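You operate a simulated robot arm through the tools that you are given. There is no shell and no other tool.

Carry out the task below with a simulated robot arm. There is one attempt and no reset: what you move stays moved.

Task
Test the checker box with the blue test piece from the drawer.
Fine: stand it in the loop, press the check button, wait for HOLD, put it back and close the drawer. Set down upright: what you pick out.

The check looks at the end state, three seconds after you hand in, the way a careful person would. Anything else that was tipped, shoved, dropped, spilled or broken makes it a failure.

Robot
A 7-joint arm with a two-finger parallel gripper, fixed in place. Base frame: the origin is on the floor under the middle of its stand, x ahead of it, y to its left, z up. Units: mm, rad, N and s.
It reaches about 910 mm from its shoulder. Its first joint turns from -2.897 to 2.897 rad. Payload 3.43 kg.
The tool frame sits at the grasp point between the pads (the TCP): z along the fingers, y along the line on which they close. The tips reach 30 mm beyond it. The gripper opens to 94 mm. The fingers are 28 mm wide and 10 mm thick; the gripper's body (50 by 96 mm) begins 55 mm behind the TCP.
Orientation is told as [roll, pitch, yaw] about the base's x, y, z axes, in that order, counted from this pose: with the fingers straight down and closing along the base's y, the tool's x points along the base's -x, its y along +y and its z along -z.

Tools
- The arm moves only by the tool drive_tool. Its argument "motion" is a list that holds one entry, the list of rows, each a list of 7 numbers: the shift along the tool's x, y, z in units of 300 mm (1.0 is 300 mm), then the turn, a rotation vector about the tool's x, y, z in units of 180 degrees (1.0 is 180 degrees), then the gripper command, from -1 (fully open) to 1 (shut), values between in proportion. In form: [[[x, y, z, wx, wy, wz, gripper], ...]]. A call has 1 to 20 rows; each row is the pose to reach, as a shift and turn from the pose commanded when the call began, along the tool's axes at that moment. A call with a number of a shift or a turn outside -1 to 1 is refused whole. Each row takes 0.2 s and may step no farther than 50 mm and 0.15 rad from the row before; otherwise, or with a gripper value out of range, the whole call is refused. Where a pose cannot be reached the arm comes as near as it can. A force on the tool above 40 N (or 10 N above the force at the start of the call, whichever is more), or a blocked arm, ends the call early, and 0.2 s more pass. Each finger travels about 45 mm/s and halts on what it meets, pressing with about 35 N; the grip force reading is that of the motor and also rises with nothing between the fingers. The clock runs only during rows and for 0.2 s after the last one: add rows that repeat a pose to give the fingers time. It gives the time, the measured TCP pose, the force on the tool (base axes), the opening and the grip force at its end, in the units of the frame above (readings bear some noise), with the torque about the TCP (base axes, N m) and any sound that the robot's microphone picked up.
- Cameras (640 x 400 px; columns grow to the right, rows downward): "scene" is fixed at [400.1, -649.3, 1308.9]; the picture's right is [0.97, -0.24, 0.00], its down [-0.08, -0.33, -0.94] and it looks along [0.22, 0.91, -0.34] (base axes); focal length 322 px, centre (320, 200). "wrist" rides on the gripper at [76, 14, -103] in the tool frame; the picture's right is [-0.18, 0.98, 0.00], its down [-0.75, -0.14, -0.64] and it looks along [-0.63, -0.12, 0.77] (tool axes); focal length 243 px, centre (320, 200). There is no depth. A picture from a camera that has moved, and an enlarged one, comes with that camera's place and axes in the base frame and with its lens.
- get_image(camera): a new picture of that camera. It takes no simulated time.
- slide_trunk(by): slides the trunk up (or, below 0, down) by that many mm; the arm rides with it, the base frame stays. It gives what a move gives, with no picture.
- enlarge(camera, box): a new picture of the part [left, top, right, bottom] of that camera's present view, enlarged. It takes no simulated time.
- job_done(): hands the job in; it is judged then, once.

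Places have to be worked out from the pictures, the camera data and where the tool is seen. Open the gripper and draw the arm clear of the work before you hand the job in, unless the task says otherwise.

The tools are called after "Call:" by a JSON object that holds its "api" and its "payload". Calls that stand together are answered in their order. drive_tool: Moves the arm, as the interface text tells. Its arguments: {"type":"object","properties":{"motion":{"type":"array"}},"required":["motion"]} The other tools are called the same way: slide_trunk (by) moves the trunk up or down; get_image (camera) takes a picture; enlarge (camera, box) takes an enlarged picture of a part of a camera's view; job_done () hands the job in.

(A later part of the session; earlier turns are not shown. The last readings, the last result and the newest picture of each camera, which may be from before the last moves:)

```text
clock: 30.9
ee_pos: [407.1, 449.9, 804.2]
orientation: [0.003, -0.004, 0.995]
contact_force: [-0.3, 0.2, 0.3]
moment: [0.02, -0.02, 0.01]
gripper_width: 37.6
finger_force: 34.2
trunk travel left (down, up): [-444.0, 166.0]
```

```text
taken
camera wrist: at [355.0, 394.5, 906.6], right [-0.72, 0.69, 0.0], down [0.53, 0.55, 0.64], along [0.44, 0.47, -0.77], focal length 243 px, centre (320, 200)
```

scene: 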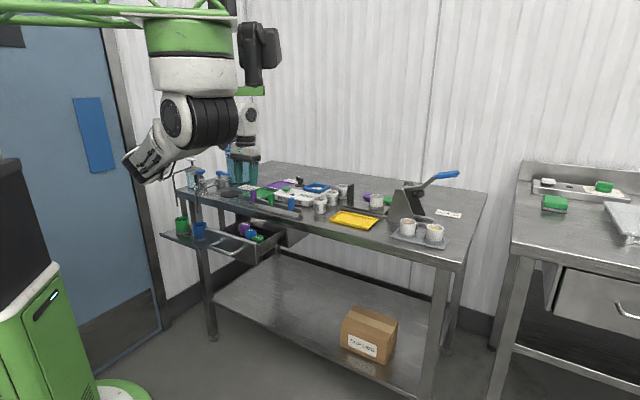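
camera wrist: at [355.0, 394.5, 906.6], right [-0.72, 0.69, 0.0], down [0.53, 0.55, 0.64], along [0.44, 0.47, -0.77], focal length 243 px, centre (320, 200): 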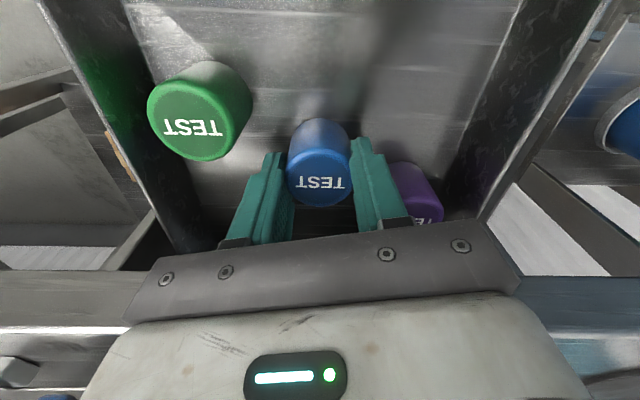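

Held at 37.6 mm. The spot to return to is TCP (407, 450, 804). Lifting straight up.

Call:
{"api": "drive_tool", "payload": {"motion": [[[0, 0, -0.05, 0, 0, 0, 1.0], [0, 0, -0.13, 0, 0, 0, 1.0], [0, 0, -0.25, 0, 0, 0, 1.0], [0, 0, -0.38, 0, 0, 0, 1.0], [0, 0, -0.5, 0, 0, 0, 1.0], [0, 0, -0.6, 0, 0, 0, 1.0]]]}}

Call:
{"api": "get_image", "payload": {"camera": "wrist"}}

Call:
{"api": "get_image", "payload": {"camera": "scene"}}

```text
clock: 32.3
ee_pos: [406.8, 448.3, 984.2]
orientation: [0.0, -0.002, 0.993]
contact_force: [0.5, 0.7, -0.6]
moment: [0.0, -0.01, 0.02]
gripper_width: 37.9
finger_force: 35.2
trunk travel left (down, up): [-444.0, 166.0]
```

```text
taken
camera wrist: at [355.1, 393.1, 1086.4], right [-0.72, 0.69, 0.0], down [0.53, 0.55, 0.64], along [0.44, 0.47, -0.77], focal length 243 px, centre (320, 200)
```

wrist: 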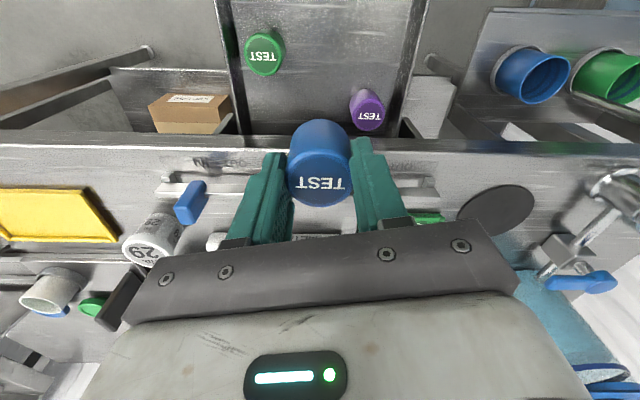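

```text
taken
```

scene: 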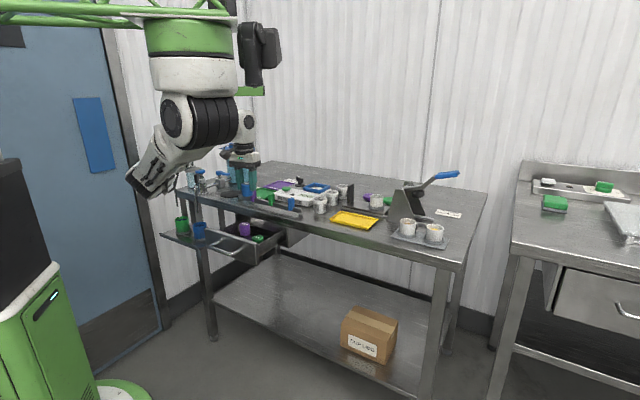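

The piece is up and upright, and the other two are undisturbed. I'll carry it high over the table to above the loop at (690, 591) and look again.

Call:
{"api": "drive_tool", "payload": {"motion": [[[0, 0, -0.1, 0, 0, 0, 1.0], [-0.08, -0.04, -0.22, 0, 0, 0, 1.0], [-0.2, -0.11, -0.3, 0, 0, 0, 1.0], [-0.32, -0.18, -0.353, 0, 0, 0, 1.0], [-0.44, -0.25, -0.353, 0, 0, 0, 1.0], [-0.56, -0.32, -0.353, 0, 0, 0, 1.0], [-0.68, -0.39, -0.353, 0, 0, 0, 1.0], [-0.8, -0.46, -0.353, 0, 0, 0, 1.0], [-0.87, -0.5, -0.353, 0, 0, 0, 1.0], [-0.915, -0.53, -0.353, 0, 0, 0, 1.0]]]}}

Call:
{"api": "get_image", "payload": {"camera": "wrist"}}

Call:
{"api": "get_image", "payload": {"camera": "scene"}}

```text
clock: 34.7
ee_pos: [676.7, 592.9, 1063.2]
orientation: [-0.012, 0.036, 1.014]
contact_force: [-0.2, 0.5, -1.1]
moment: [-0.01, 0.03, 0.0]
gripper_width: 37.8
finger_force: 34.9
trunk travel left (down, up): [-444.0, 166.0]
stopped in row 10: the arm was blocked; the commanded pose is now the measured one
```

```text
taken
camera wrist: at [627.6, 539.9, 1168.9], right [-0.74, 0.68, -0.02], down [0.52, 0.59, 0.62], along [0.43, 0.44, -0.79], focal length 243 px, centre (320, 200)
```

wrist: 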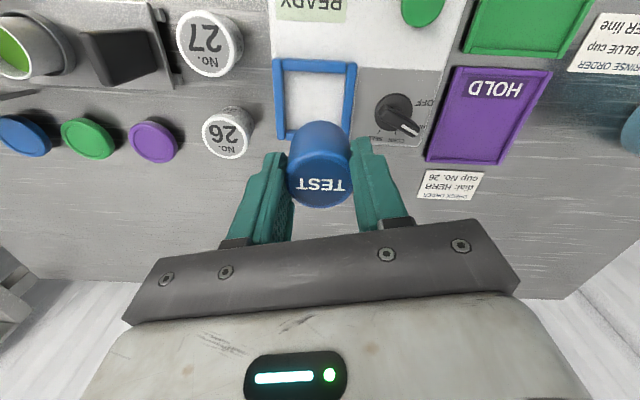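

```text
taken
```

scene: 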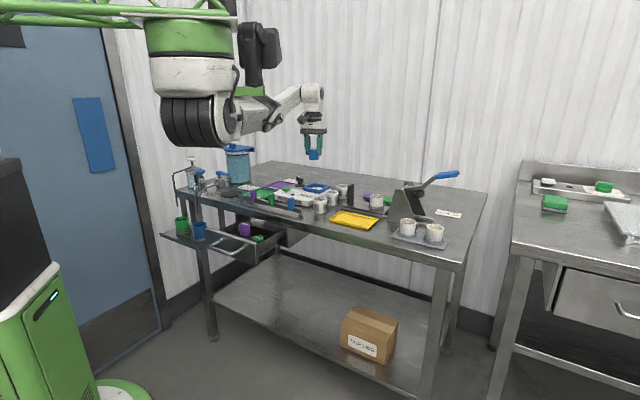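

The arm met its reach limit slightly short: TCP (677, 593, 1063) with a small tilt. The loop is visible beneath; I'll enlarge it to locate it exactly.

Call:
{"api": "enlarge", "payload": {"camera": "wrist", "box": [250, 0, 450, 160]}}

Call:
{"api": "enlarge", "payload": {"camera": "scene", "box": [250, 110, 370, 220]}}

```text
2.50 times, centred on (350, 80) of wrist
camera zoom: at [627.6, 539.9, 1168.9], right [-0.74, 0.68, -0.02], down [0.52, 0.59, 0.62], along [0.43, 0.44, -0.79], focal length 606 px, centre (245, 500)
```

zoom: 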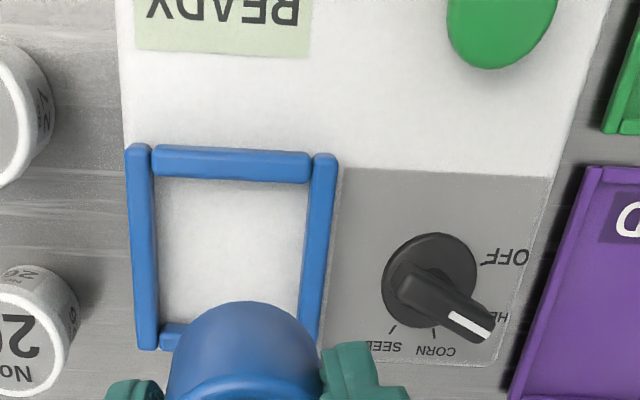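

```text
3.64 times, centred on (310, 165) of scene
camera zoom: at [400.1, -649.3, 1308.9], right [0.97, -0.24, 0.0], down [-0.08, -0.33, -0.94], along [0.22, 0.91, -0.34], focal length 1171 px, centre (356, 327)
```

zoom: 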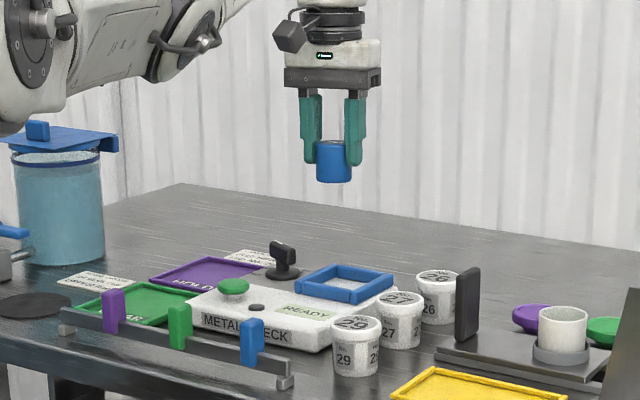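

Loop centre from this view: (689, 591), matching the earlier estimate; its opening is about 66 mm. I'll level the tool and come down over the loop centre to z 1000.

Call:
{"api": "drive_tool", "payload": {"motion": [[[-0.002, -0.003, 0.06, -0.001, -0.003, 0.002, 1.0], [-0.008, -0.01, 0.12, -0.002, -0.006, 0.004, 1.0], [-0.016, -0.022, 0.17, -0.003, -0.009, 0.005, 1.0], [-0.024, -0.035, 0.21, -0.0038, -0.0115, 0.0064, 1.0], [-0.024, -0.035, 0.21, -0.0038, -0.0115, 0.0064, 1.0]]]}}

Call:
{"api": "get_image", "payload": {"camera": "wrist"}}

Call:
{"api": "enlarge", "payload": {"camera": "scene", "box": [250, 110, 370, 220]}}

```text
clock: 35.9
ee_pos: [689.5, 590.9, 1003.0]
orientation: [0.002, -0.004, 0.996]
contact_force: [0.1, -0.9, -0.5]
moment: [0.03, 0.01, -0.03]
gripper_width: 37.9
finger_force: 35.6
trunk travel left (down, up): [-444.0, 166.0]
```

```text
taken
camera wrist: at [637.6, 536.2, 1105.6], right [-0.72, 0.69, 0.0], down [0.53, 0.55, 0.65], along [0.44, 0.47, -0.76], focal length 243 px, centre (320, 200)
```

wrist: 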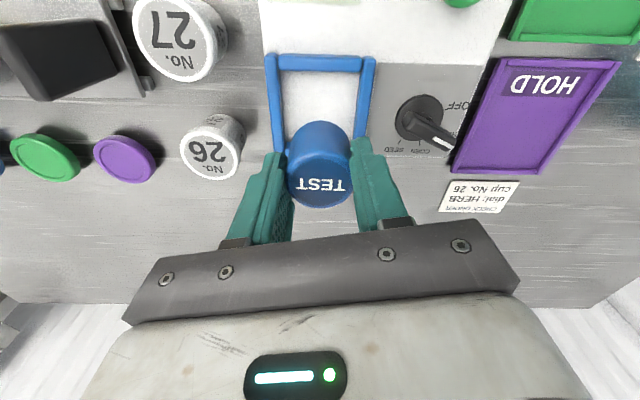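

```text
3.64 times, centred on (310, 165) of scene
camera zoom: at [400.1, -649.3, 1308.9], right [0.97, -0.24, 0.0], down [-0.08, -0.33, -0.94], along [0.22, 0.91, -0.34], focal length 1171 px, centre (356, 327)
```

zoom: 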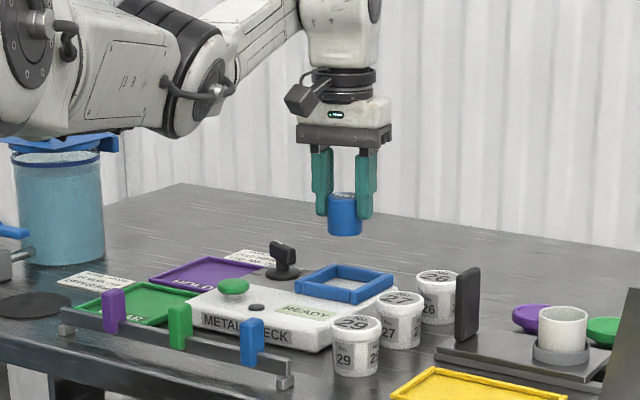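

Aligned over the loop: piece centre projects onto the loop centre in both views. Descending to z 945, just above the expected contact height.

Call:
{"api": "drive_tool", "payload": {"motion": [[[0, 0, 0.06, 0, 0, 0, 1.0], [0, 0, 0.12, 0, 0, 0, 1.0], [0, 0, 0.16, 0, 0, 0, 1.0], [0, 0, 0.185, 0, 0, 0, 1.0], [0, 0, 0.185, 0, 0, 0, 1.0]]]}}

Call:
{"api": "get_image", "payload": {"camera": "wrist"}}

Call:
{"api": "enlarge", "payload": {"camera": "scene", "box": [280, 150, 370, 220]}}

```text
clock: 37.1
ee_pos: [690.6, 592.4, 947.8]
orientation: [0.0, -0.004, 0.995]
contact_force: [-0.2, 0.0, -1.2]
moment: [-0.05, 0.0, 0.02]
gripper_width: 38.0
finger_force: 35.7
trunk travel left (down, up): [-444.0, 166.0]
```

```text
taken
camera wrist: at [637.7, 536.1, 1049.8], right [-0.72, 0.69, 0.0], down [0.53, 0.55, 0.65], along [0.44, 0.47, -0.76], focal length 243 px, centre (320, 200)
```

wrist: 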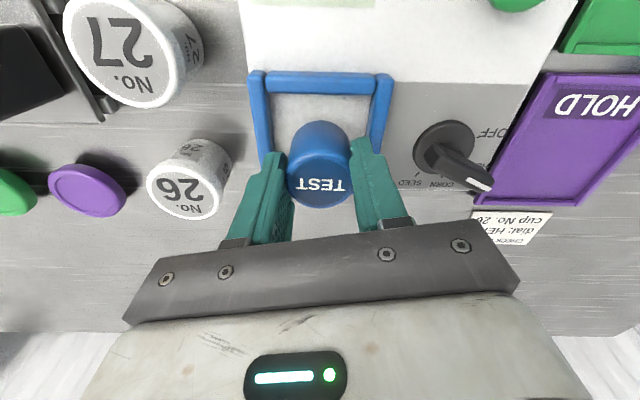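

```text
5.71 times, centred on (325, 185) of scene
camera zoom: at [400.1, -649.3, 1308.9], right [0.97, -0.24, 0.0], down [-0.08, -0.33, -0.94], along [0.22, 0.91, -0.34], focal length 1840 px, centre (291, 286)
```

zoom: 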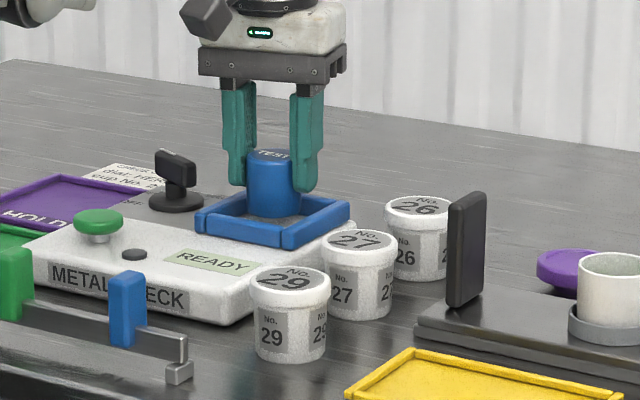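

The piece sits inside the loop outline with clearance all round, roughly 10 mm above the surface. I'll step down gently and watch the vertical force.

Call:
{"api": "drive_tool", "payload": {"motion": [[[0, 0, 0.008, 0, 0, 0, 1.0], [0, 0, 0.016, 0, 0, 0, 1.0], [0, 0, 0.022, 0, 0, 0, 1.0]]]}}

Call:
{"api": "drive_tool", "payload": {"motion": [[[0, 0, 0.005, 0, 0, 0, 1.0], [0, 0, 0.01, 0, 0, 0, 1.0]]]}}

```text
clock: 37.9
ee_pos: [690.0, 592.0, 940.2]
orientation: [0.002, -0.004, 0.994]
contact_force: [0.2, 0.1, -0.3]
moment: [0.0, -0.01, 0.0]
gripper_width: 37.8
finger_force: 35.8
trunk travel left (down, up): [-444.0, 166.0]
```

```text
clock: 38.5
ee_pos: [689.6, 591.0, 939.5]
orientation: [0.002, -0.002, 0.992]
contact_force: [0.6, 0.9, -0.2]
moment: [0.0, 0.02, -0.01]
gripper_width: 37.7
finger_force: 34.7
trunk travel left (down, up): [-444.0, 166.0]
```

No contact yet at about z 938. Continuing in small steps.

Call:
{"api": "drive_tool", "payload": {"motion": [[[0, 0, 0.005, 0, 0, 0, 1.0], [0, 0, 0.01, 0, 0, 0, 1.0]]]}}

Call:
{"api": "drive_tool", "payload": {"motion": [[[0, 0, 0.004, 0, 0, 0, 1.0], [0, 0, 0.008, 0, 0, 0, 1.0]]]}}

Call:
{"api": "enlarge", "payload": {"camera": "scene", "box": [280, 150, 370, 220]}}

```text
clock: 39.1
ee_pos: [689.4, 592.7, 935.2]
orientation: [0.001, -0.005, 0.994]
contact_force: [0.1, -1.4, 2.9]
moment: [-0.05, 0.02, -0.01]
gripper_width: 37.7
finger_force: 35.2
trunk travel left (down, up): [-444.0, 166.0]
```

```text
clock: 39.7
ee_pos: [689.9, 591.1, 935.5]
orientation: [0.0, -0.01, 0.993]
contact_force: [-2.0, -5.4, 19.1]
moment: [-0.4, 0.26, 0.02]
gripper_width: 38.0
finger_force: 35.3
trunk travel left (down, up): [-444.0, 166.0]
```

```text
5.71 times, centred on (325, 185) of scene
camera zoom: at [400.1, -649.3, 1308.9], right [0.97, -0.24, 0.0], down [-0.08, -0.33, -0.94], along [0.22, 0.91, -0.34], focal length 1840 px, centre (291, 286)
```

zoom: 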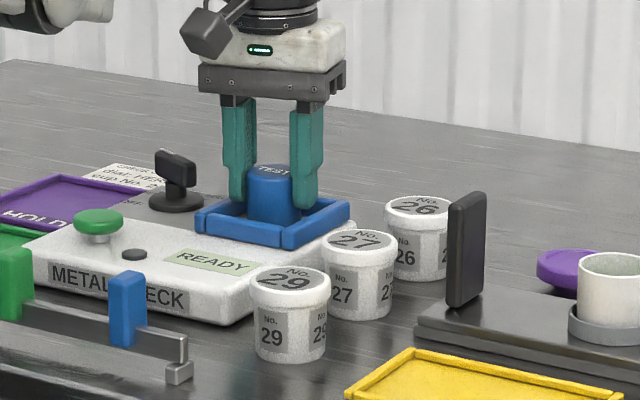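

Contact at TCP z 935.5 (19 N up). I'll ease off 2 mm and open the fingers to let the piece stand.

Call:
{"api": "drive_tool", "payload": {"motion": [[[0, 0, -0.005, 0, 0, 0, 1.0], [0, 0, -0.006, 0, 0, 0, 1.0]]]}}

Call:
{"api": "drive_tool", "payload": {"motion": [[[0, 0, 0, 0, 0, 0, 0.1], [0, 0, 0, 0, 0, 0, 0.0], [0, 0, 0, 0, 0, 0, -0.1], [0, 0, 0, 0, 0, 0, -0.2]]]}}

Call:
{"api": "get_image", "payload": {"camera": "wrist"}}

```text
clock: 40.3
ee_pos: [690.8, 591.8, 934.6]
orientation: [-0.001, -0.006, 0.995]
contact_force: [1.1, 0.5, 13.3]
moment: [-0.2, 0.09, 0.04]
gripper_width: 37.7
finger_force: 34.9
trunk travel left (down, up): [-444.0, 166.0]
```

```text
clock: 41.3
ee_pos: [690.0, 591.8, 933.3]
orientation: [0.001, -0.003, 0.994]
contact_force: [-8.5, 2.6, 22.7]
moment: [-0.49, -0.01, -0.23]
gripper_width: 55.2
finger_force: 0.0
trunk travel left (down, up): [-444.0, 166.0]
```

```text
taken
camera wrist: at [637.9, 535.8, 1036.5], right [-0.72, 0.69, 0.0], down [0.53, 0.55, 0.64], along [0.45, 0.47, -0.76], focal length 243 px, centre (320, 200)
```

wrist: 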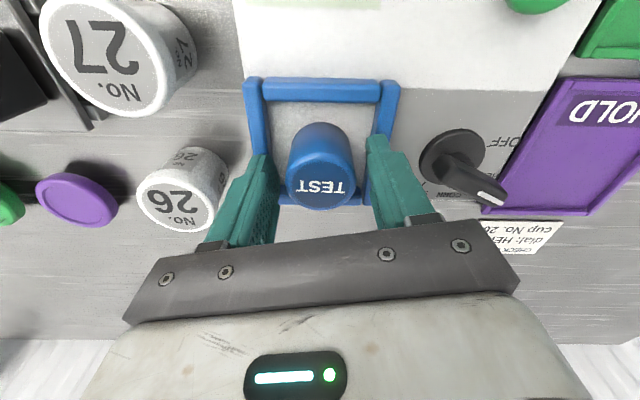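

The open fingertips now bear on the loop's bars (23 N up), so I'll rise straight up at once and check that the piece stands and the loop is unharmed.

Call:
{"api": "drive_tool", "payload": {"motion": [[[0, 0, -0.02, 0, 0, 0, -0.2], [0, 0, -0.05, 0, 0, 0, -0.2], [0, 0, -0.1, 0, 0, 0, -0.2], [0, 0, -0.2, 0, 0, 0, -0.2], [0, 0, -0.3, 0, 0, 0, -0.2]]]}}

Call:
{"api": "get_image", "payload": {"camera": "wrist"}}

Call:
{"api": "enlarge", "payload": {"camera": "scene", "box": [280, 150, 370, 220]}}

```text
clock: 42.5
ee_pos: [690.2, 591.1, 1024.7]
orientation: [0.0, -0.007, 0.995]
contact_force: [-0.1, -0.3, 0.3]
moment: [-0.02, 0.0, -0.01]
gripper_width: 56.1
finger_force: 0.1
trunk travel left (down, up): [-444.0, 166.0]
```

```text
taken
camera wrist: at [637.5, 535.9, 1127.8], right [-0.72, 0.69, 0.0], down [0.53, 0.55, 0.65], along [0.44, 0.47, -0.76], focal length 243 px, centre (320, 200)
```

wrist: 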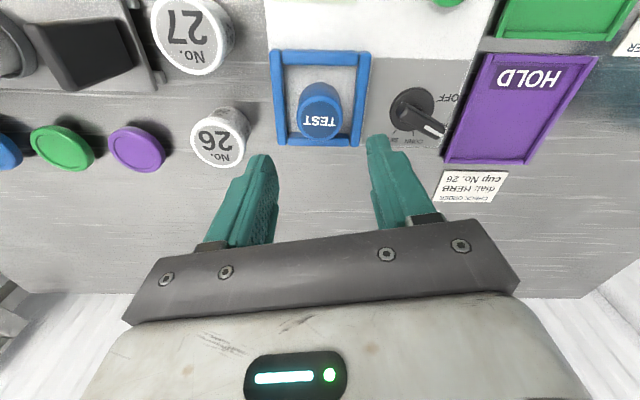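

```text
5.71 times, centred on (325, 185) of scene
camera zoom: at [400.1, -649.3, 1308.9], right [0.97, -0.24, 0.0], down [-0.08, -0.33, -0.94], along [0.22, 0.91, -0.34], focal length 1840 px, centre (291, 286)
```

zoom: 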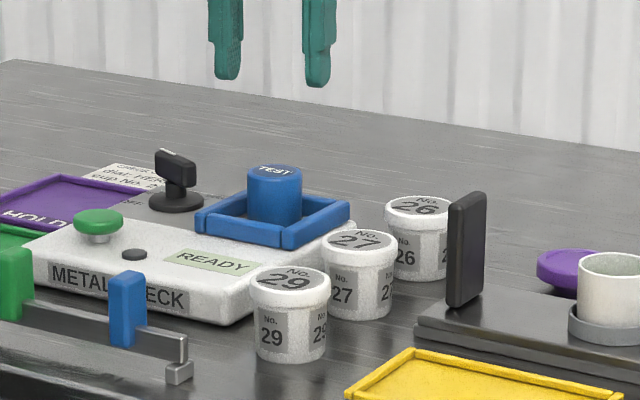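

The blue piece stands upright in the loop and nothing else has moved. Now I'll close the fingers and move above the green button at about (560, 589).

Call:
{"api": "drive_tool", "payload": {"motion": [[[0.04, 0.06, 0, 0, 0, 0, 0.3], [0.08, 0.12, 0, 0, 0, 0, 0.6], [0.12, 0.18, 0, 0, 0, 0, 1.0], [0.16, 0.24, 0, 0, 0, 0, 1.0], [0.2, 0.3, 0, 0, 0, 0, 1.0], [0.242, 0.359, 0.02, 0, 0, 0, 1.0], [0.242, 0.359, 0.05, 0, 0, 0, 1.0]]]}}

Call:
{"api": "get_image", "payload": {"camera": "wrist"}}

Call:
{"api": "enlarge", "payload": {"camera": "wrist", "box": [240, 20, 400, 180]}}

Call:
{"api": "enlarge", "payload": {"camera": "scene", "box": [250, 130, 350, 220]}}

```text
clock: 44.1
ee_pos: [560.2, 590.1, 1008.3]
orientation: [-0.001, -0.004, 0.995]
contact_force: [0.3, -0.5, 0.2]
moment: [-0.01, -0.03, -0.01]
gripper_width: 0.0
finger_force: 33.0
trunk travel left (down, up): [-444.0, 166.0]
```

```text
taken
camera wrist: at [507.5, 534.0, 1111.0], right [-0.72, 0.69, 0.0], down [0.53, 0.55, 0.65], along [0.45, 0.47, -0.76], focal length 243 px, centre (320, 200)
```

wrist: 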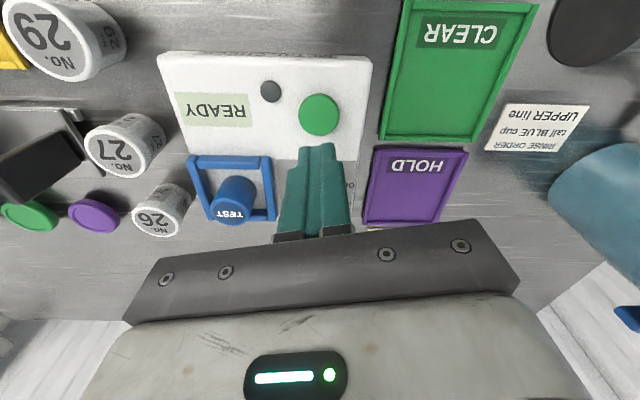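

```text
2.50 times, centred on (320, 100) of wrist
camera zoom: at [507.5, 534.0, 1111.0], right [-0.72, 0.69, 0.0], down [0.53, 0.55, 0.65], along [0.45, 0.47, -0.76], focal length 606 px, centre (320, 450)
```

zoom: 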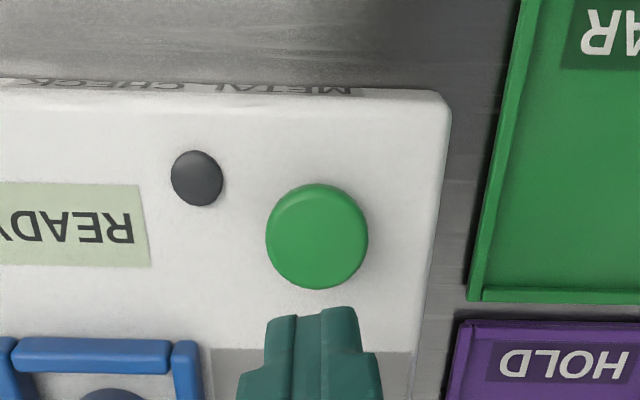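

```text
4.44 times, centred on (300, 175) of scene
camera zoom: at [400.1, -649.3, 1308.9], right [0.97, -0.24, 0.0], down [-0.08, -0.33, -0.94], along [0.22, 0.91, -0.34], focal length 1431 px, centre (409, 311)
```

zoom: 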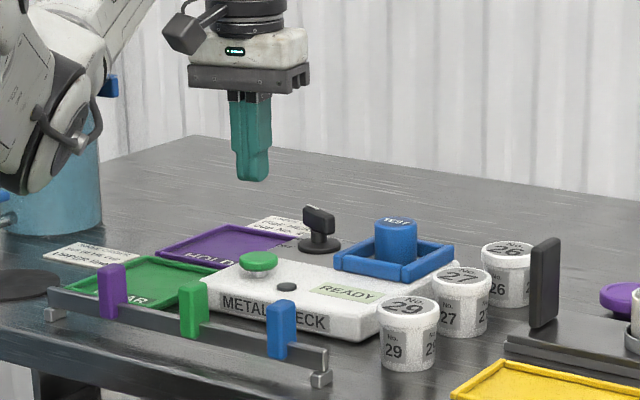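

The button's centre reads (560.6, 590), right under the closed fingertips. Descending to just above it.

Call:
{"api": "drive_tool", "payload": {"motion": [[[0, 0, 0.08, 0, 0, 0, 1.0], [0, 0, 0.15, 0, 0, 0, 1.0], [0, 0, 0.2, 0, 0, 0, 1.0], [0, 0, 0.213, 0, 0, 0, 1.0]]]}}

Call:
{"api": "enlarge", "payload": {"camera": "scene", "box": [250, 130, 350, 220]}}

```text
clock: 45.1
ee_pos: [561.1, 590.1, 944.5]
orientation: [0.0, -0.004, 0.993]
contact_force: [0.4, -0.1, -1.0]
moment: [-0.01, -0.04, 0.01]
gripper_width: 0.3
finger_force: 32.5
trunk travel left (down, up): [-444.0, 166.0]
```

```text
4.44 times, centred on (300, 175) of scene
camera zoom: at [400.1, -649.3, 1308.9], right [0.97, -0.24, 0.0], down [-0.08, -0.33, -0.94], along [0.22, 0.91, -0.34], focal length 1431 px, centre (409, 311)
```

zoom: 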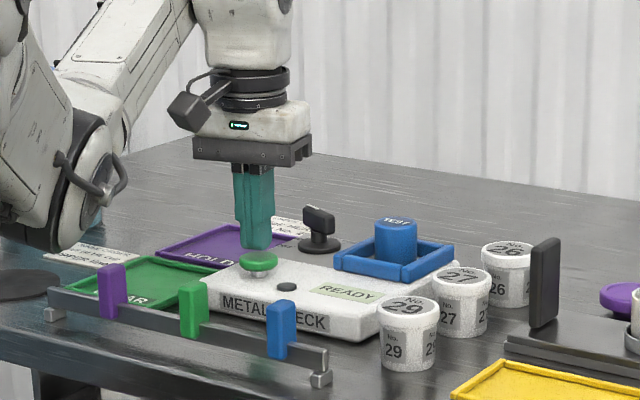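

Fingertips are just above the button. I'll press down in small steps and then release.

Call:
{"api": "drive_tool", "payload": {"motion": [[[0, 0, 0.01, 0, 0, 0, 1.0], [0, 0, 0.02, 0, 0, 0, 1.0], [0, 0, 0.027, 0, 0, 0, 1.0], [0, 0, 0.033, 0, 0, 0, 1.0]]]}}

Call:
{"api": "enlarge", "payload": {"camera": "scene", "box": [250, 130, 350, 220]}}

```text
clock: 46.1
ee_pos: [560.7, 590.4, 935.2]
orientation: [0.001, -0.007, 0.993]
contact_force: [0.2, -0.3, 0.5]
moment: [0.01, -0.03, 0.01]
gripper_width: 0.0
finger_force: 33.1
trunk travel left (down, up): [-444.0, 166.0]
```

```text
4.44 times, centred on (300, 175) of scene
camera zoom: at [400.1, -649.3, 1308.9], right [0.97, -0.24, 0.0], down [-0.08, -0.33, -0.94], along [0.22, 0.91, -0.34], focal length 1431 px, centre (409, 311)
```

zoom: 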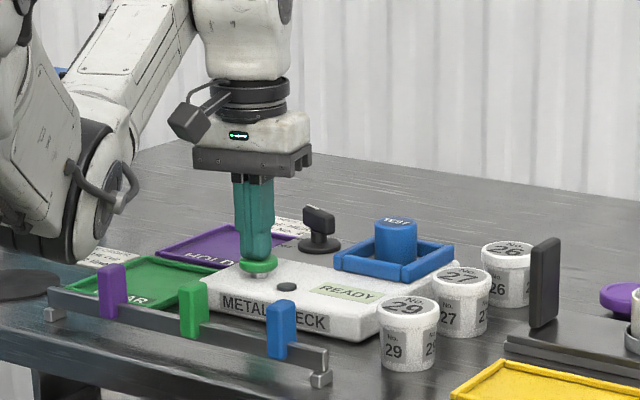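

No contact force yet at z 935, though the tip is almost on the button. Continuing down gently.

Call:
{"api": "drive_tool", "payload": {"motion": [[[0, 0, 0.006, 0, 0, 0, 1.0], [0, 0, 0.012, 0, 0, 0, 1.0], [0, 0, 0.016, 0, 0, 0, 1.0]]]}}

Call:
{"api": "enlarge", "payload": {"camera": "scene", "box": [250, 130, 350, 220]}}

```text
clock: 46.9
ee_pos: [559.8, 590.3, 930.3]
orientation: [0.0, -0.004, 0.992]
contact_force: [0.7, -0.4, 2.7]
moment: [-0.02, -0.01, -0.01]
gripper_width: 0.1
finger_force: 33.3
trunk travel left (down, up): [-444.0, 166.0]
heard: click
```

```text
4.44 times, centred on (300, 175) of scene
camera zoom: at [400.1, -649.3, 1308.9], right [0.97, -0.24, 0.0], down [-0.08, -0.33, -0.94], along [0.22, 0.91, -0.34], focal length 1431 px, centre (409, 311)
```

zoom: 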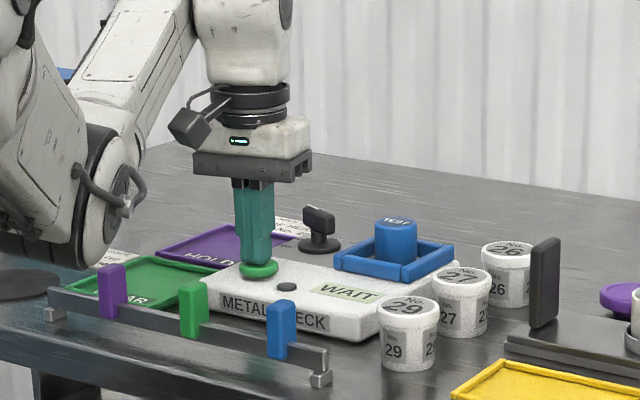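

A click was heard and the display shows WAIT. I'll lift off the button and wait.

Call:
{"api": "drive_tool", "payload": {"motion": [[[0, 0, -0.03, 0, 0, 0, 1.0], [0, 0, -0.1, 0, 0, 0, 1.0], [0, 0, -0.2, 0, 0, 0, 1.0], [0, 0, -0.25, 0, 0, 0, 1.0], [0, 0, -0.25, 0, 0, 0, 1.0]]]}}

Call:
{"api": "enlarge", "payload": {"camera": "scene", "box": [250, 130, 350, 220]}}

```text
clock: 48.1
ee_pos: [560.5, 590.4, 1006.6]
orientation: [-0.001, -0.005, 0.995]
contact_force: [-0.2, 0.1, 0.6]
moment: [0.02, -0.01, 0.03]
gripper_width: 0.2
finger_force: 32.9
trunk travel left (down, up): [-444.0, 166.0]
```

```text
4.44 times, centred on (300, 175) of scene
camera zoom: at [400.1, -649.3, 1308.9], right [0.97, -0.24, 0.0], down [-0.08, -0.33, -0.94], along [0.22, 0.91, -0.34], focal length 1431 px, centre (409, 311)
```

zoom: 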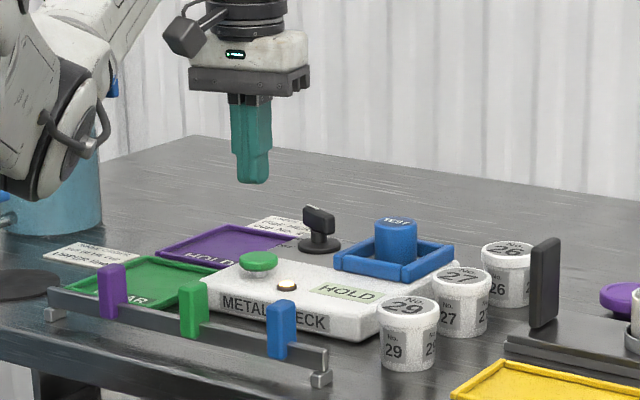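

The display now reads HOLD and the lamp is lit. I'll confirm with a closer look from the wrist camera.

Call:
{"api": "enlarge", "payload": {"camera": "wrist", "box": [140, 20, 400, 240]}}

Call:
{"api": "enlarge", "payload": {"camera": "scene", "box": [210, 180, 310, 260]}}

```text
1.82 times, centred on (270, 130) of wrist
camera zoom: at [507.8, 534.4, 1108.4], right [-0.72, 0.69, 0.0], down [0.53, 0.55, 0.64], along [0.44, 0.47, -0.76], focal length 441 px, centre (411, 327)
```

zoom: 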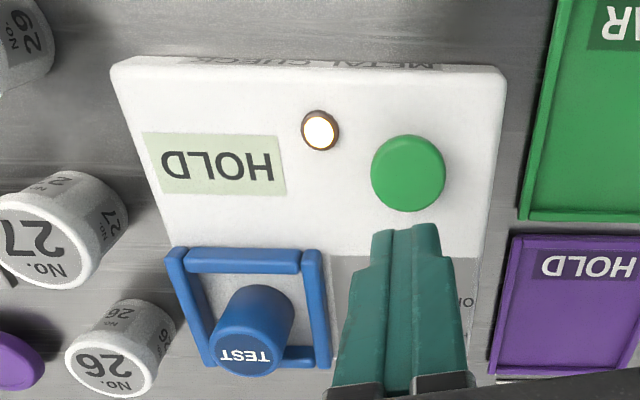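

```text
5.00 times, centred on (260, 220) of scene
camera zoom: at [400.1, -649.3, 1308.9], right [0.97, -0.24, 0.0], down [-0.08, -0.33, -0.94], along [0.22, 0.91, -0.34], focal length 1610 px, centre (620, 100)
```

zoom: 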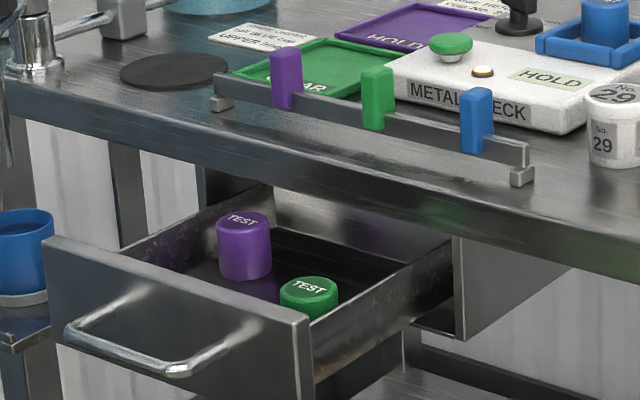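

HOLD is confirmed. Now I'll go back over the loop with the fingers opened to 50 mm to fetch the piece.

Call:
{"api": "drive_tool", "payload": {"motion": [[[-0.02, -0.03, -0.06, 0, 0, 0, 0.6], [-0.06, -0.09, -0.06, 0, 0, 0, 0.2], [-0.11, -0.16, -0.06, 0, 0, 0, -0.064], [-0.16, -0.24, -0.06, 0, 0, 0, -0.064], [-0.2, -0.3, -0.06, 0, 0, 0, -0.064], [-0.242, -0.359, -0.06, 0, 0, 0, -0.064], [-0.242, -0.359, -0.06, 0, 0, 0, -0.064]]]}}

Call:
{"api": "get_image", "payload": {"camera": "wrist"}}

Call:
{"api": "enlarge", "payload": {"camera": "wrist", "box": [240, 20, 400, 180]}}

```text
clock: 49.7
ee_pos: [689.5, 591.9, 1023.7]
orientation: [-0.001, -0.003, 0.994]
contact_force: [-0.5, 0.4, 0.1]
moment: [0.03, 0.01, -0.01]
gripper_width: 49.8
finger_force: 0.1
trunk travel left (down, up): [-444.0, 166.0]
```

```text
taken
camera wrist: at [638.0, 535.8, 1126.4], right [-0.72, 0.69, 0.0], down [0.53, 0.55, 0.65], along [0.44, 0.47, -0.76], focal length 243 px, centre (320, 200)
```

wrist: 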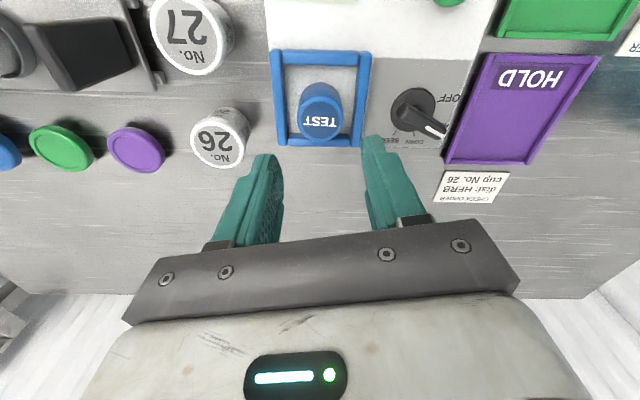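

```text
2.50 times, centred on (320, 100) of wrist
camera zoom: at [638.0, 535.8, 1126.4], right [-0.72, 0.69, 0.0], down [0.53, 0.55, 0.65], along [0.44, 0.47, -0.76], focal length 606 px, centre (320, 450)
```

zoom: 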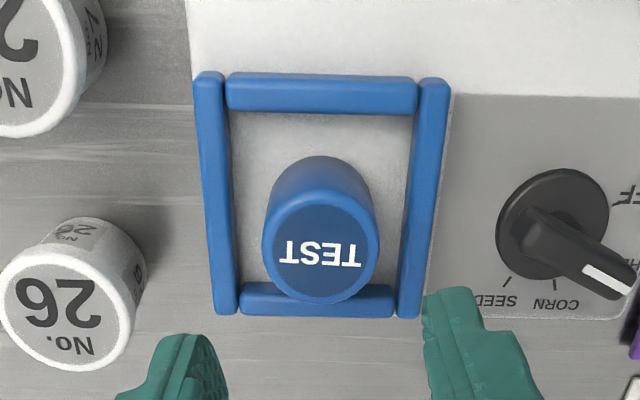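

The piece is centred under the tool. Descending to z 939 so the fingertips stay above the loop bars, then closing.

Call:
{"api": "drive_tool", "payload": {"motion": [[[-0.003, 0, 0.08, 0, 0, 0, -0.064], [-0.003, 0, 0.16, 0, 0, 0, -0.064], [-0.003, 0, 0.23, 0, 0, 0, -0.064], [-0.003, 0, 0.265, 0, 0, 0, -0.064], [-0.003, 0, 0.281, 0, 0, 0, -0.064], [-0.003, 0, 0.281, 0, 0, 0, -0.064]]]}}

Call:
{"api": "get_image", "payload": {"camera": "wrist"}}

Call:
{"api": "enlarge", "payload": {"camera": "scene", "box": [280, 150, 370, 220]}}

```text
clock: 51.1
ee_pos: [690.4, 593.6, 939.1]
orientation: [0.002, -0.004, 0.996]
contact_force: [0.5, 0.3, 0.3]
moment: [0.02, 0.03, 0.02]
gripper_width: 49.8
finger_force: 0.0
trunk travel left (down, up): [-444.0, 166.0]
```

```text
taken
camera wrist: at [638.1, 536.3, 1042.0], right [-0.72, 0.69, 0.0], down [0.53, 0.55, 0.65], along [0.44, 0.47, -0.76], focal length 243 px, centre (320, 200)
```

wrist: 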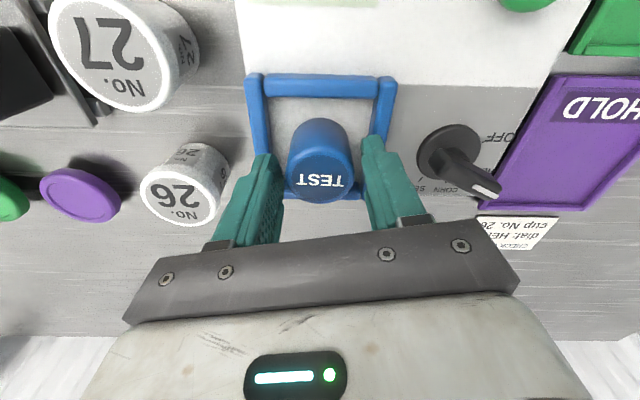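

```text
5.71 times, centred on (325, 185) of scene
camera zoom: at [400.1, -649.3, 1308.9], right [0.97, -0.24, 0.0], down [-0.08, -0.33, -0.94], along [0.22, 0.91, -0.34], focal length 1840 px, centre (291, 286)
```

zoom: 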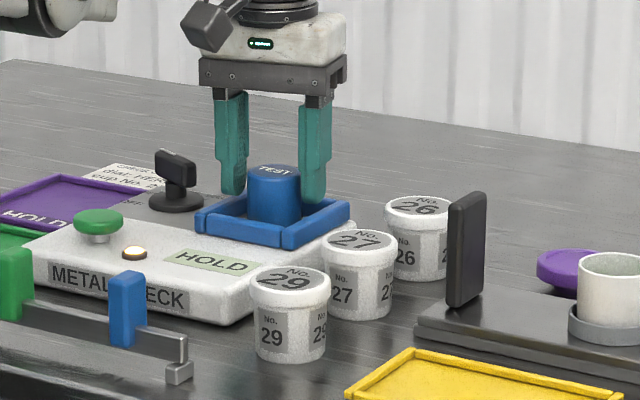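

No contact, and the piece stands between the fingers. Closing on it, then lifting.

Call:
{"api": "drive_tool", "payload": {"motion": [[[0, 0, 0, 0, 0, 0, 0.2], [0, 0, 0, 0, 0, 0, 0.5], [0, 0, 0, 0, 0, 0, 1.0], [0, 0, 0, 0, 0, 0, 1.0]]]}}

Call:
{"api": "drive_tool", "payload": {"motion": [[[0, 0, -0.03, 0, 0, 0, 1.0], [0, 0, -0.1, 0, 0, 0, 1.0], [0, 0, -0.2, 0, 0, 0, 1.0], [0, 0, -0.28, 0, 0, 0, 1.0]]]}}

Call:
{"api": "get_image", "payload": {"camera": "wrist"}}

Call:
{"api": "enlarge", "payload": {"camera": "scene", "box": [250, 110, 370, 220]}}

```text
clock: 52.1
ee_pos: [691.8, 592.5, 940.5]
orientation: [0.0, -0.005, 0.995]
contact_force: [-0.3, -0.3, 0.7]
moment: [0.0, -0.05, 0.03]
gripper_width: 37.7
finger_force: 35.3
trunk travel left (down, up): [-444.0, 166.0]
```

```text
clock: 53.1
ee_pos: [691.4, 591.8, 1022.9]
orientation: [0.001, -0.006, 0.994]
contact_force: [0.1, -0.1, 0.3]
moment: [-0.02, 0.01, 0.04]
gripper_width: 38.0
finger_force: 35.8
trunk travel left (down, up): [-444.0, 166.0]
```

```text
taken
camera wrist: at [637.3, 536.4, 1125.9], right [-0.72, 0.69, 0.0], down [0.53, 0.55, 0.65], along [0.44, 0.47, -0.76], focal length 243 px, centre (320, 200)
```

wrist: 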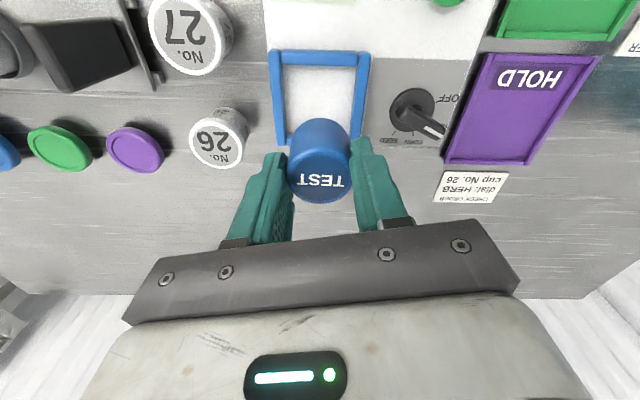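

```text
3.64 times, centred on (310, 165) of scene
camera zoom: at [400.1, -649.3, 1308.9], right [0.97, -0.24, 0.0], down [-0.08, -0.33, -0.94], along [0.22, 0.91, -0.34], focal length 1171 px, centre (356, 327)
```

zoom: 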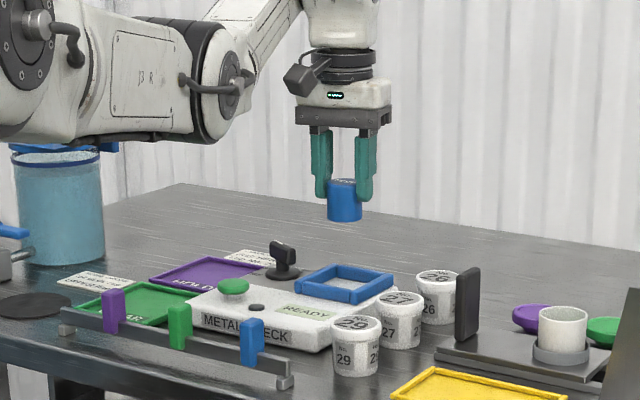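

The piece is back in hand, upright. Carrying it back to above its place in the drawer at (407, 450).

Call:
{"api": "drive_tool", "payload": {"motion": [[[0.1, 0.058, 0, 0, 0, 0, 1.0], [0.22, 0.129, 0, 0, 0, 0, 1.0], [0.34, 0.199, 0, 0, 0, 0, 1.0], [0.46, 0.269, 0, 0, 0, 0, 1.0], [0.58, 0.34, 0, 0, 0, 0, 1.0], [0.7, 0.41, 0, 0, 0, 0, 1.0], [0.82, 0.48, 0, 0, 0, 0, 1.0], [0.88, 0.515, 0, 0, 0, 0, 1.0], [0.914, 0.535, 0.03, 0, 0, 0, 1.0], [0.914, 0.535, 0.06, 0, 0, 0, 1.0]]]}}

Call:
{"api": "get_image", "payload": {"camera": "wrist"}}

Call:
{"api": "enlarge", "payload": {"camera": "wrist", "box": [220, 0, 420, 160]}}

```text
clock: 55.3
ee_pos: [406.2, 451.2, 1004.3]
orientation: [0.002, -0.004, 0.992]
contact_force: [0.5, 0.0, -1.4]
moment: [-0.01, 0.01, -0.01]
gripper_width: 37.8
finger_force: 35.2
trunk travel left (down, up): [-444.0, 166.0]
```

```text
taken
camera wrist: at [353.5, 394.2, 1107.1], right [-0.72, 0.69, 0.0], down [0.53, 0.55, 0.65], along [0.44, 0.47, -0.76], focal length 243 px, centre (320, 200)
```

wrist: 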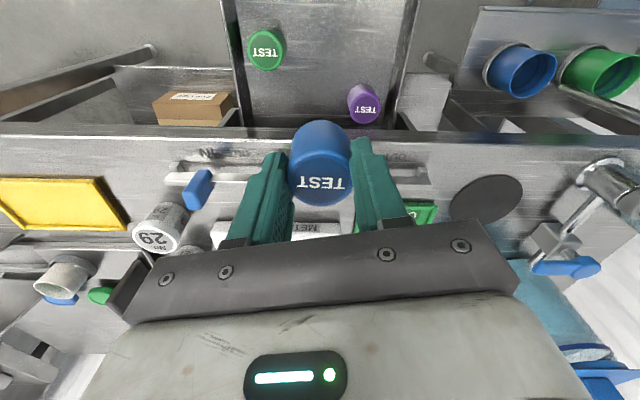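

```text
2.50 times, centred on (320, 80) of wrist
camera zoom: at [353.5, 394.2, 1107.1], right [-0.72, 0.69, 0.0], down [0.53, 0.55, 0.65], along [0.44, 0.47, -0.76], focal length 606 px, centre (320, 500)
```

zoom: 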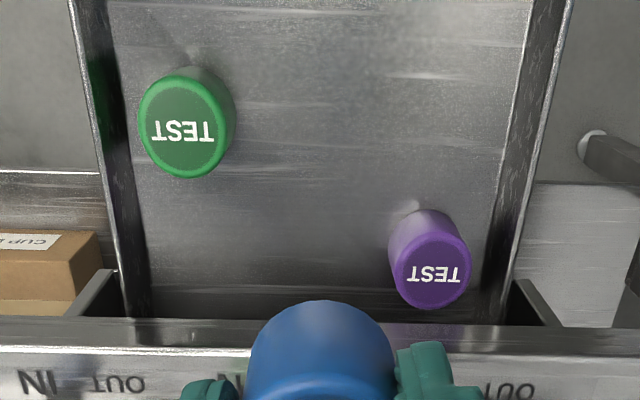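

Drawer and the other pieces are unchanged, and the blue spot midway between them is free. Descending to z 820.

Call:
{"api": "drive_tool", "payload": {"motion": [[[0.001, -0.002, 0.12, 0, 0, 0, 1.0], [0.001, -0.002, 0.25, 0, 0, 0, 1.0], [0.001, -0.002, 0.38, 0, 0, 0, 1.0], [0.001, -0.002, 0.48, 0, 0, 0, 1.0], [0.001, -0.002, 0.56, 0, 0, 0, 1.0], [0.001, -0.002, 0.614, 0, 0, 0, 1.0], [0.001, -0.002, 0.614, 0, 0, 0, 1.0]]]}}

Call:
{"api": "get_image", "payload": {"camera": "wrist"}}

Call:
{"api": "enlarge", "payload": {"camera": "scene", "box": [210, 180, 310, 260]}}

```text
clock: 56.9
ee_pos: [406.8, 449.8, 819.6]
orientation: [0.001, -0.003, 0.997]
contact_force: [-0.2, 0.3, -1.5]
moment: [-0.01, 0.0, -0.04]
gripper_width: 38.1
finger_force: 34.9
trunk travel left (down, up): [-444.0, 166.0]
```

```text
taken
camera wrist: at [354.8, 394.7, 922.8], right [-0.72, 0.69, 0.0], down [0.53, 0.55, 0.64], along [0.44, 0.47, -0.76], focal length 243 px, centre (320, 200)
```

wrist: 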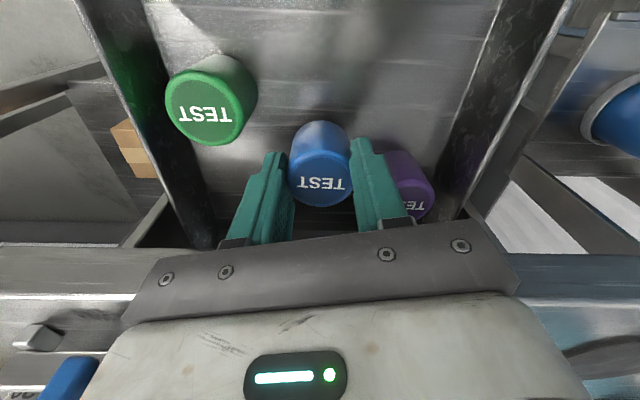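

```text
5.00 times, centred on (260, 220) of scene
camera zoom: at [400.1, -649.3, 1308.9], right [0.97, -0.24, 0.0], down [-0.08, -0.33, -0.94], along [0.22, 0.91, -0.34], focal length 1610 px, centre (620, 100)
```

zoom: 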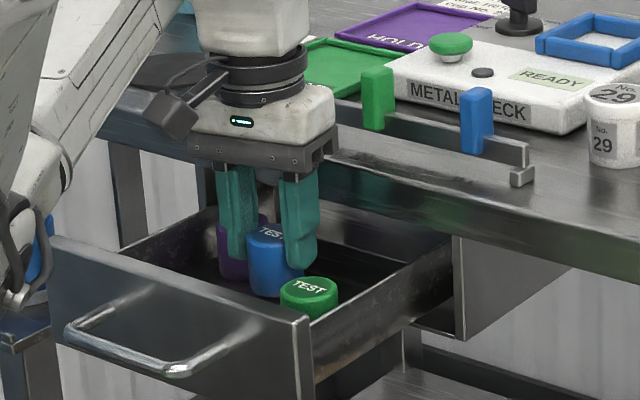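

Clear of the neighbours. Now small steps down to contact, expected near z 808.

Call:
{"api": "drive_tool", "payload": {"motion": [[[0, 0, 0.012, 0, 0, 0, 1.0], [0, 0, 0.022, 0, 0, 0, 1.0], [0, 0, 0.03, 0, 0, 0, 1.0]]]}}

Call:
{"api": "drive_tool", "payload": {"motion": [[[0, 0, 0.004, 0, 0, 0, 1.0], [0, 0, 0.007, 0, 0, 0, 1.0]]]}}

```text
clock: 57.7
ee_pos: [407.0, 450.2, 811.6]
orientation: [0.0, -0.004, 0.994]
contact_force: [-0.4, 0.0, -0.3]
moment: [0.02, 0.01, 0.0]
gripper_width: 37.9
finger_force: 35.3
trunk travel left (down, up): [-444.0, 166.0]
```

```text
clock: 58.3
ee_pos: [406.2, 450.1, 809.6]
orientation: [-0.001, -0.002, 0.995]
contact_force: [0.3, 0.0, 0.1]
moment: [0.0, 0.03, -0.01]
gripper_width: 37.5
finger_force: 35.0
trunk travel left (down, up): [-444.0, 166.0]
```

No contact at z 809; continuing by about a millimetre at a time.

Call:
{"api": "drive_tool", "payload": {"motion": [[[0, 0, 0.003, 0, 0, 0, 1.0], [0, 0, 0.005, 0, 0, 0, 1.0]]]}}

Call:
{"api": "drive_tool", "payload": {"motion": [[[0, 0, 0.003, 0, 0, 0, 1.0], [0, 0, 0.004, 0, 0, 0, 1.0]]]}}

```text
clock: 58.9
ee_pos: [407.6, 449.4, 808.4]
orientation: [0.001, -0.003, 0.995]
contact_force: [0.0, 0.0, -0.9]
moment: [0.0, -0.01, 0.0]
gripper_width: 37.6
finger_force: 34.7
trunk travel left (down, up): [-444.0, 166.0]
```

```text
clock: 59.5
ee_pos: [406.9, 449.4, 806.6]
orientation: [0.001, -0.007, 0.994]
contact_force: [0.6, -0.1, -0.8]
moment: [0.03, -0.01, 0.02]
gripper_width: 37.7
finger_force: 34.9
trunk travel left (down, up): [-444.0, 166.0]
```

Call:
{"api": "drive_tool", "payload": {"motion": [[[0, 0, 0.003, 0, 0, 0, 1.0], [0, 0, 0.004, 0, 0, 0, 1.0]]]}}

Call:
{"api": "drive_tool", "payload": {"motion": [[[0, 0, 0.003, 0, 0, 0, 1.0], [0, 0, 0.004, 0, 0, 0, 1.0]]]}}

```text
clock: 60.1
ee_pos: [406.8, 449.2, 807.8]
orientation: [0.003, -0.008, 0.994]
contact_force: [1.6, -0.2, 12.6]
moment: [-0.18, -0.02, -0.01]
gripper_width: 37.7
finger_force: 35.1
trunk travel left (down, up): [-444.0, 166.0]
```

```text
clock: 60.7
ee_pos: [406.7, 448.8, 805.5]
orientation: [0.003, -0.006, 0.992]
contact_force: [1.3, -1.1, 25.9]
moment: [-0.03, -0.01, 0.0]
gripper_width: 38.1
finger_force: 35.2
trunk travel left (down, up): [-444.0, 166.0]
```

Contact reached (26 N). I'll ease up about 2 mm, then open the fingers.

Call:
{"api": "drive_tool", "payload": {"motion": [[[0, 0, -0.004, 0, 0, 0, 1.0], [0, 0, -0.006, 0, 0, 0, 1.0]]]}}

Call:
{"api": "drive_tool", "payload": {"motion": [[[0, 0, 0, 0, 0, 0, 0.15], [0, 0, 0, 0, 0, 0, 0.05], [0, 0, 0, 0, 0, 0, -0.064], [0, 0, 0, 0, 0, 0, -0.064]]]}}

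Call:
{"api": "get_image", "payload": {"camera": "wrist"}}

```text
clock: 61.3
ee_pos: [405.9, 449.1, 805.3]
orientation: [-0.001, -0.003, 0.994]
contact_force: [0.2, 2.7, 12.5]
moment: [0.1, -0.03, 0.02]
gripper_width: 37.8
finger_force: 35.1
trunk travel left (down, up): [-444.0, 166.0]
```

```text
clock: 62.3
ee_pos: [407.8, 449.9, 806.1]
orientation: [0.0, -0.005, 0.995]
contact_force: [-0.3, -0.4, 0.0]
moment: [0.0, -0.01, 0.02]
gripper_width: 50.1
finger_force: 0.1
trunk travel left (down, up): [-444.0, 166.0]
```

```text
taken
camera wrist: at [354.6, 394.2, 908.4], right [-0.72, 0.69, 0.0], down [0.53, 0.55, 0.64], along [0.44, 0.47, -0.76], focal length 243 px, centre (320, 200)
```

wrist: 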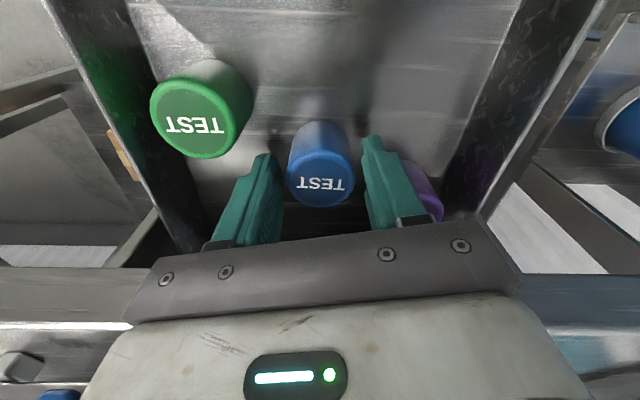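

The piece is released and standing. I'll rise straight up out of the drawer and check.

Call:
{"api": "drive_tool", "payload": {"motion": [[[0, 0, -0.05, 0, 0, 0, -0.064], [0, 0, -0.12, 0, 0, 0, -0.064], [0, 0, -0.25, 0, 0, 0, -0.064], [0, 0, -0.4, 0, 0, 0, -0.064], [0, 0, -0.55, 0, 0, 0, -0.064], [0, 0, -0.7, 0, 0, 0, -0.064]]]}}

Call:
{"api": "enlarge", "payload": {"camera": "wrist", "box": [200, 0, 440, 180]}}

Call:
{"api": "enlarge", "payload": {"camera": "scene", "box": [210, 180, 310, 260]}}

```text
clock: 63.7
ee_pos: [406.5, 447.8, 1016.7]
orientation: [0.0, -0.003, 0.993]
contact_force: [-0.3, 0.0, -0.8]
moment: [-0.02, -0.01, -0.02]
gripper_width: 50.0
finger_force: 0.1
trunk travel left (down, up): [-444.0, 166.0]
```

```text
2.22 times, centred on (320, 90) of wrist
camera zoom: at [354.5, 392.6, 1118.8], right [-0.72, 0.69, 0.0], down [0.53, 0.55, 0.64], along [0.44, 0.47, -0.76], focal length 539 px, centre (320, 444)
```

zoom: 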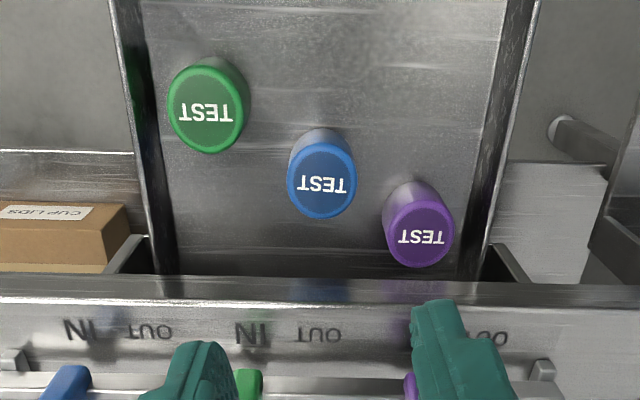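

```text
5.00 times, centred on (260, 220) of scene
camera zoom: at [400.1, -649.3, 1308.9], right [0.97, -0.24, 0.0], down [-0.08, -0.33, -0.94], along [0.22, 0.91, -0.34], focal length 1610 px, centre (620, 100)
```

zoom: 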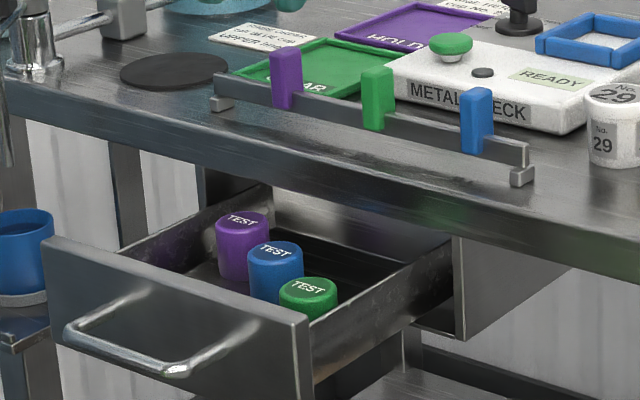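

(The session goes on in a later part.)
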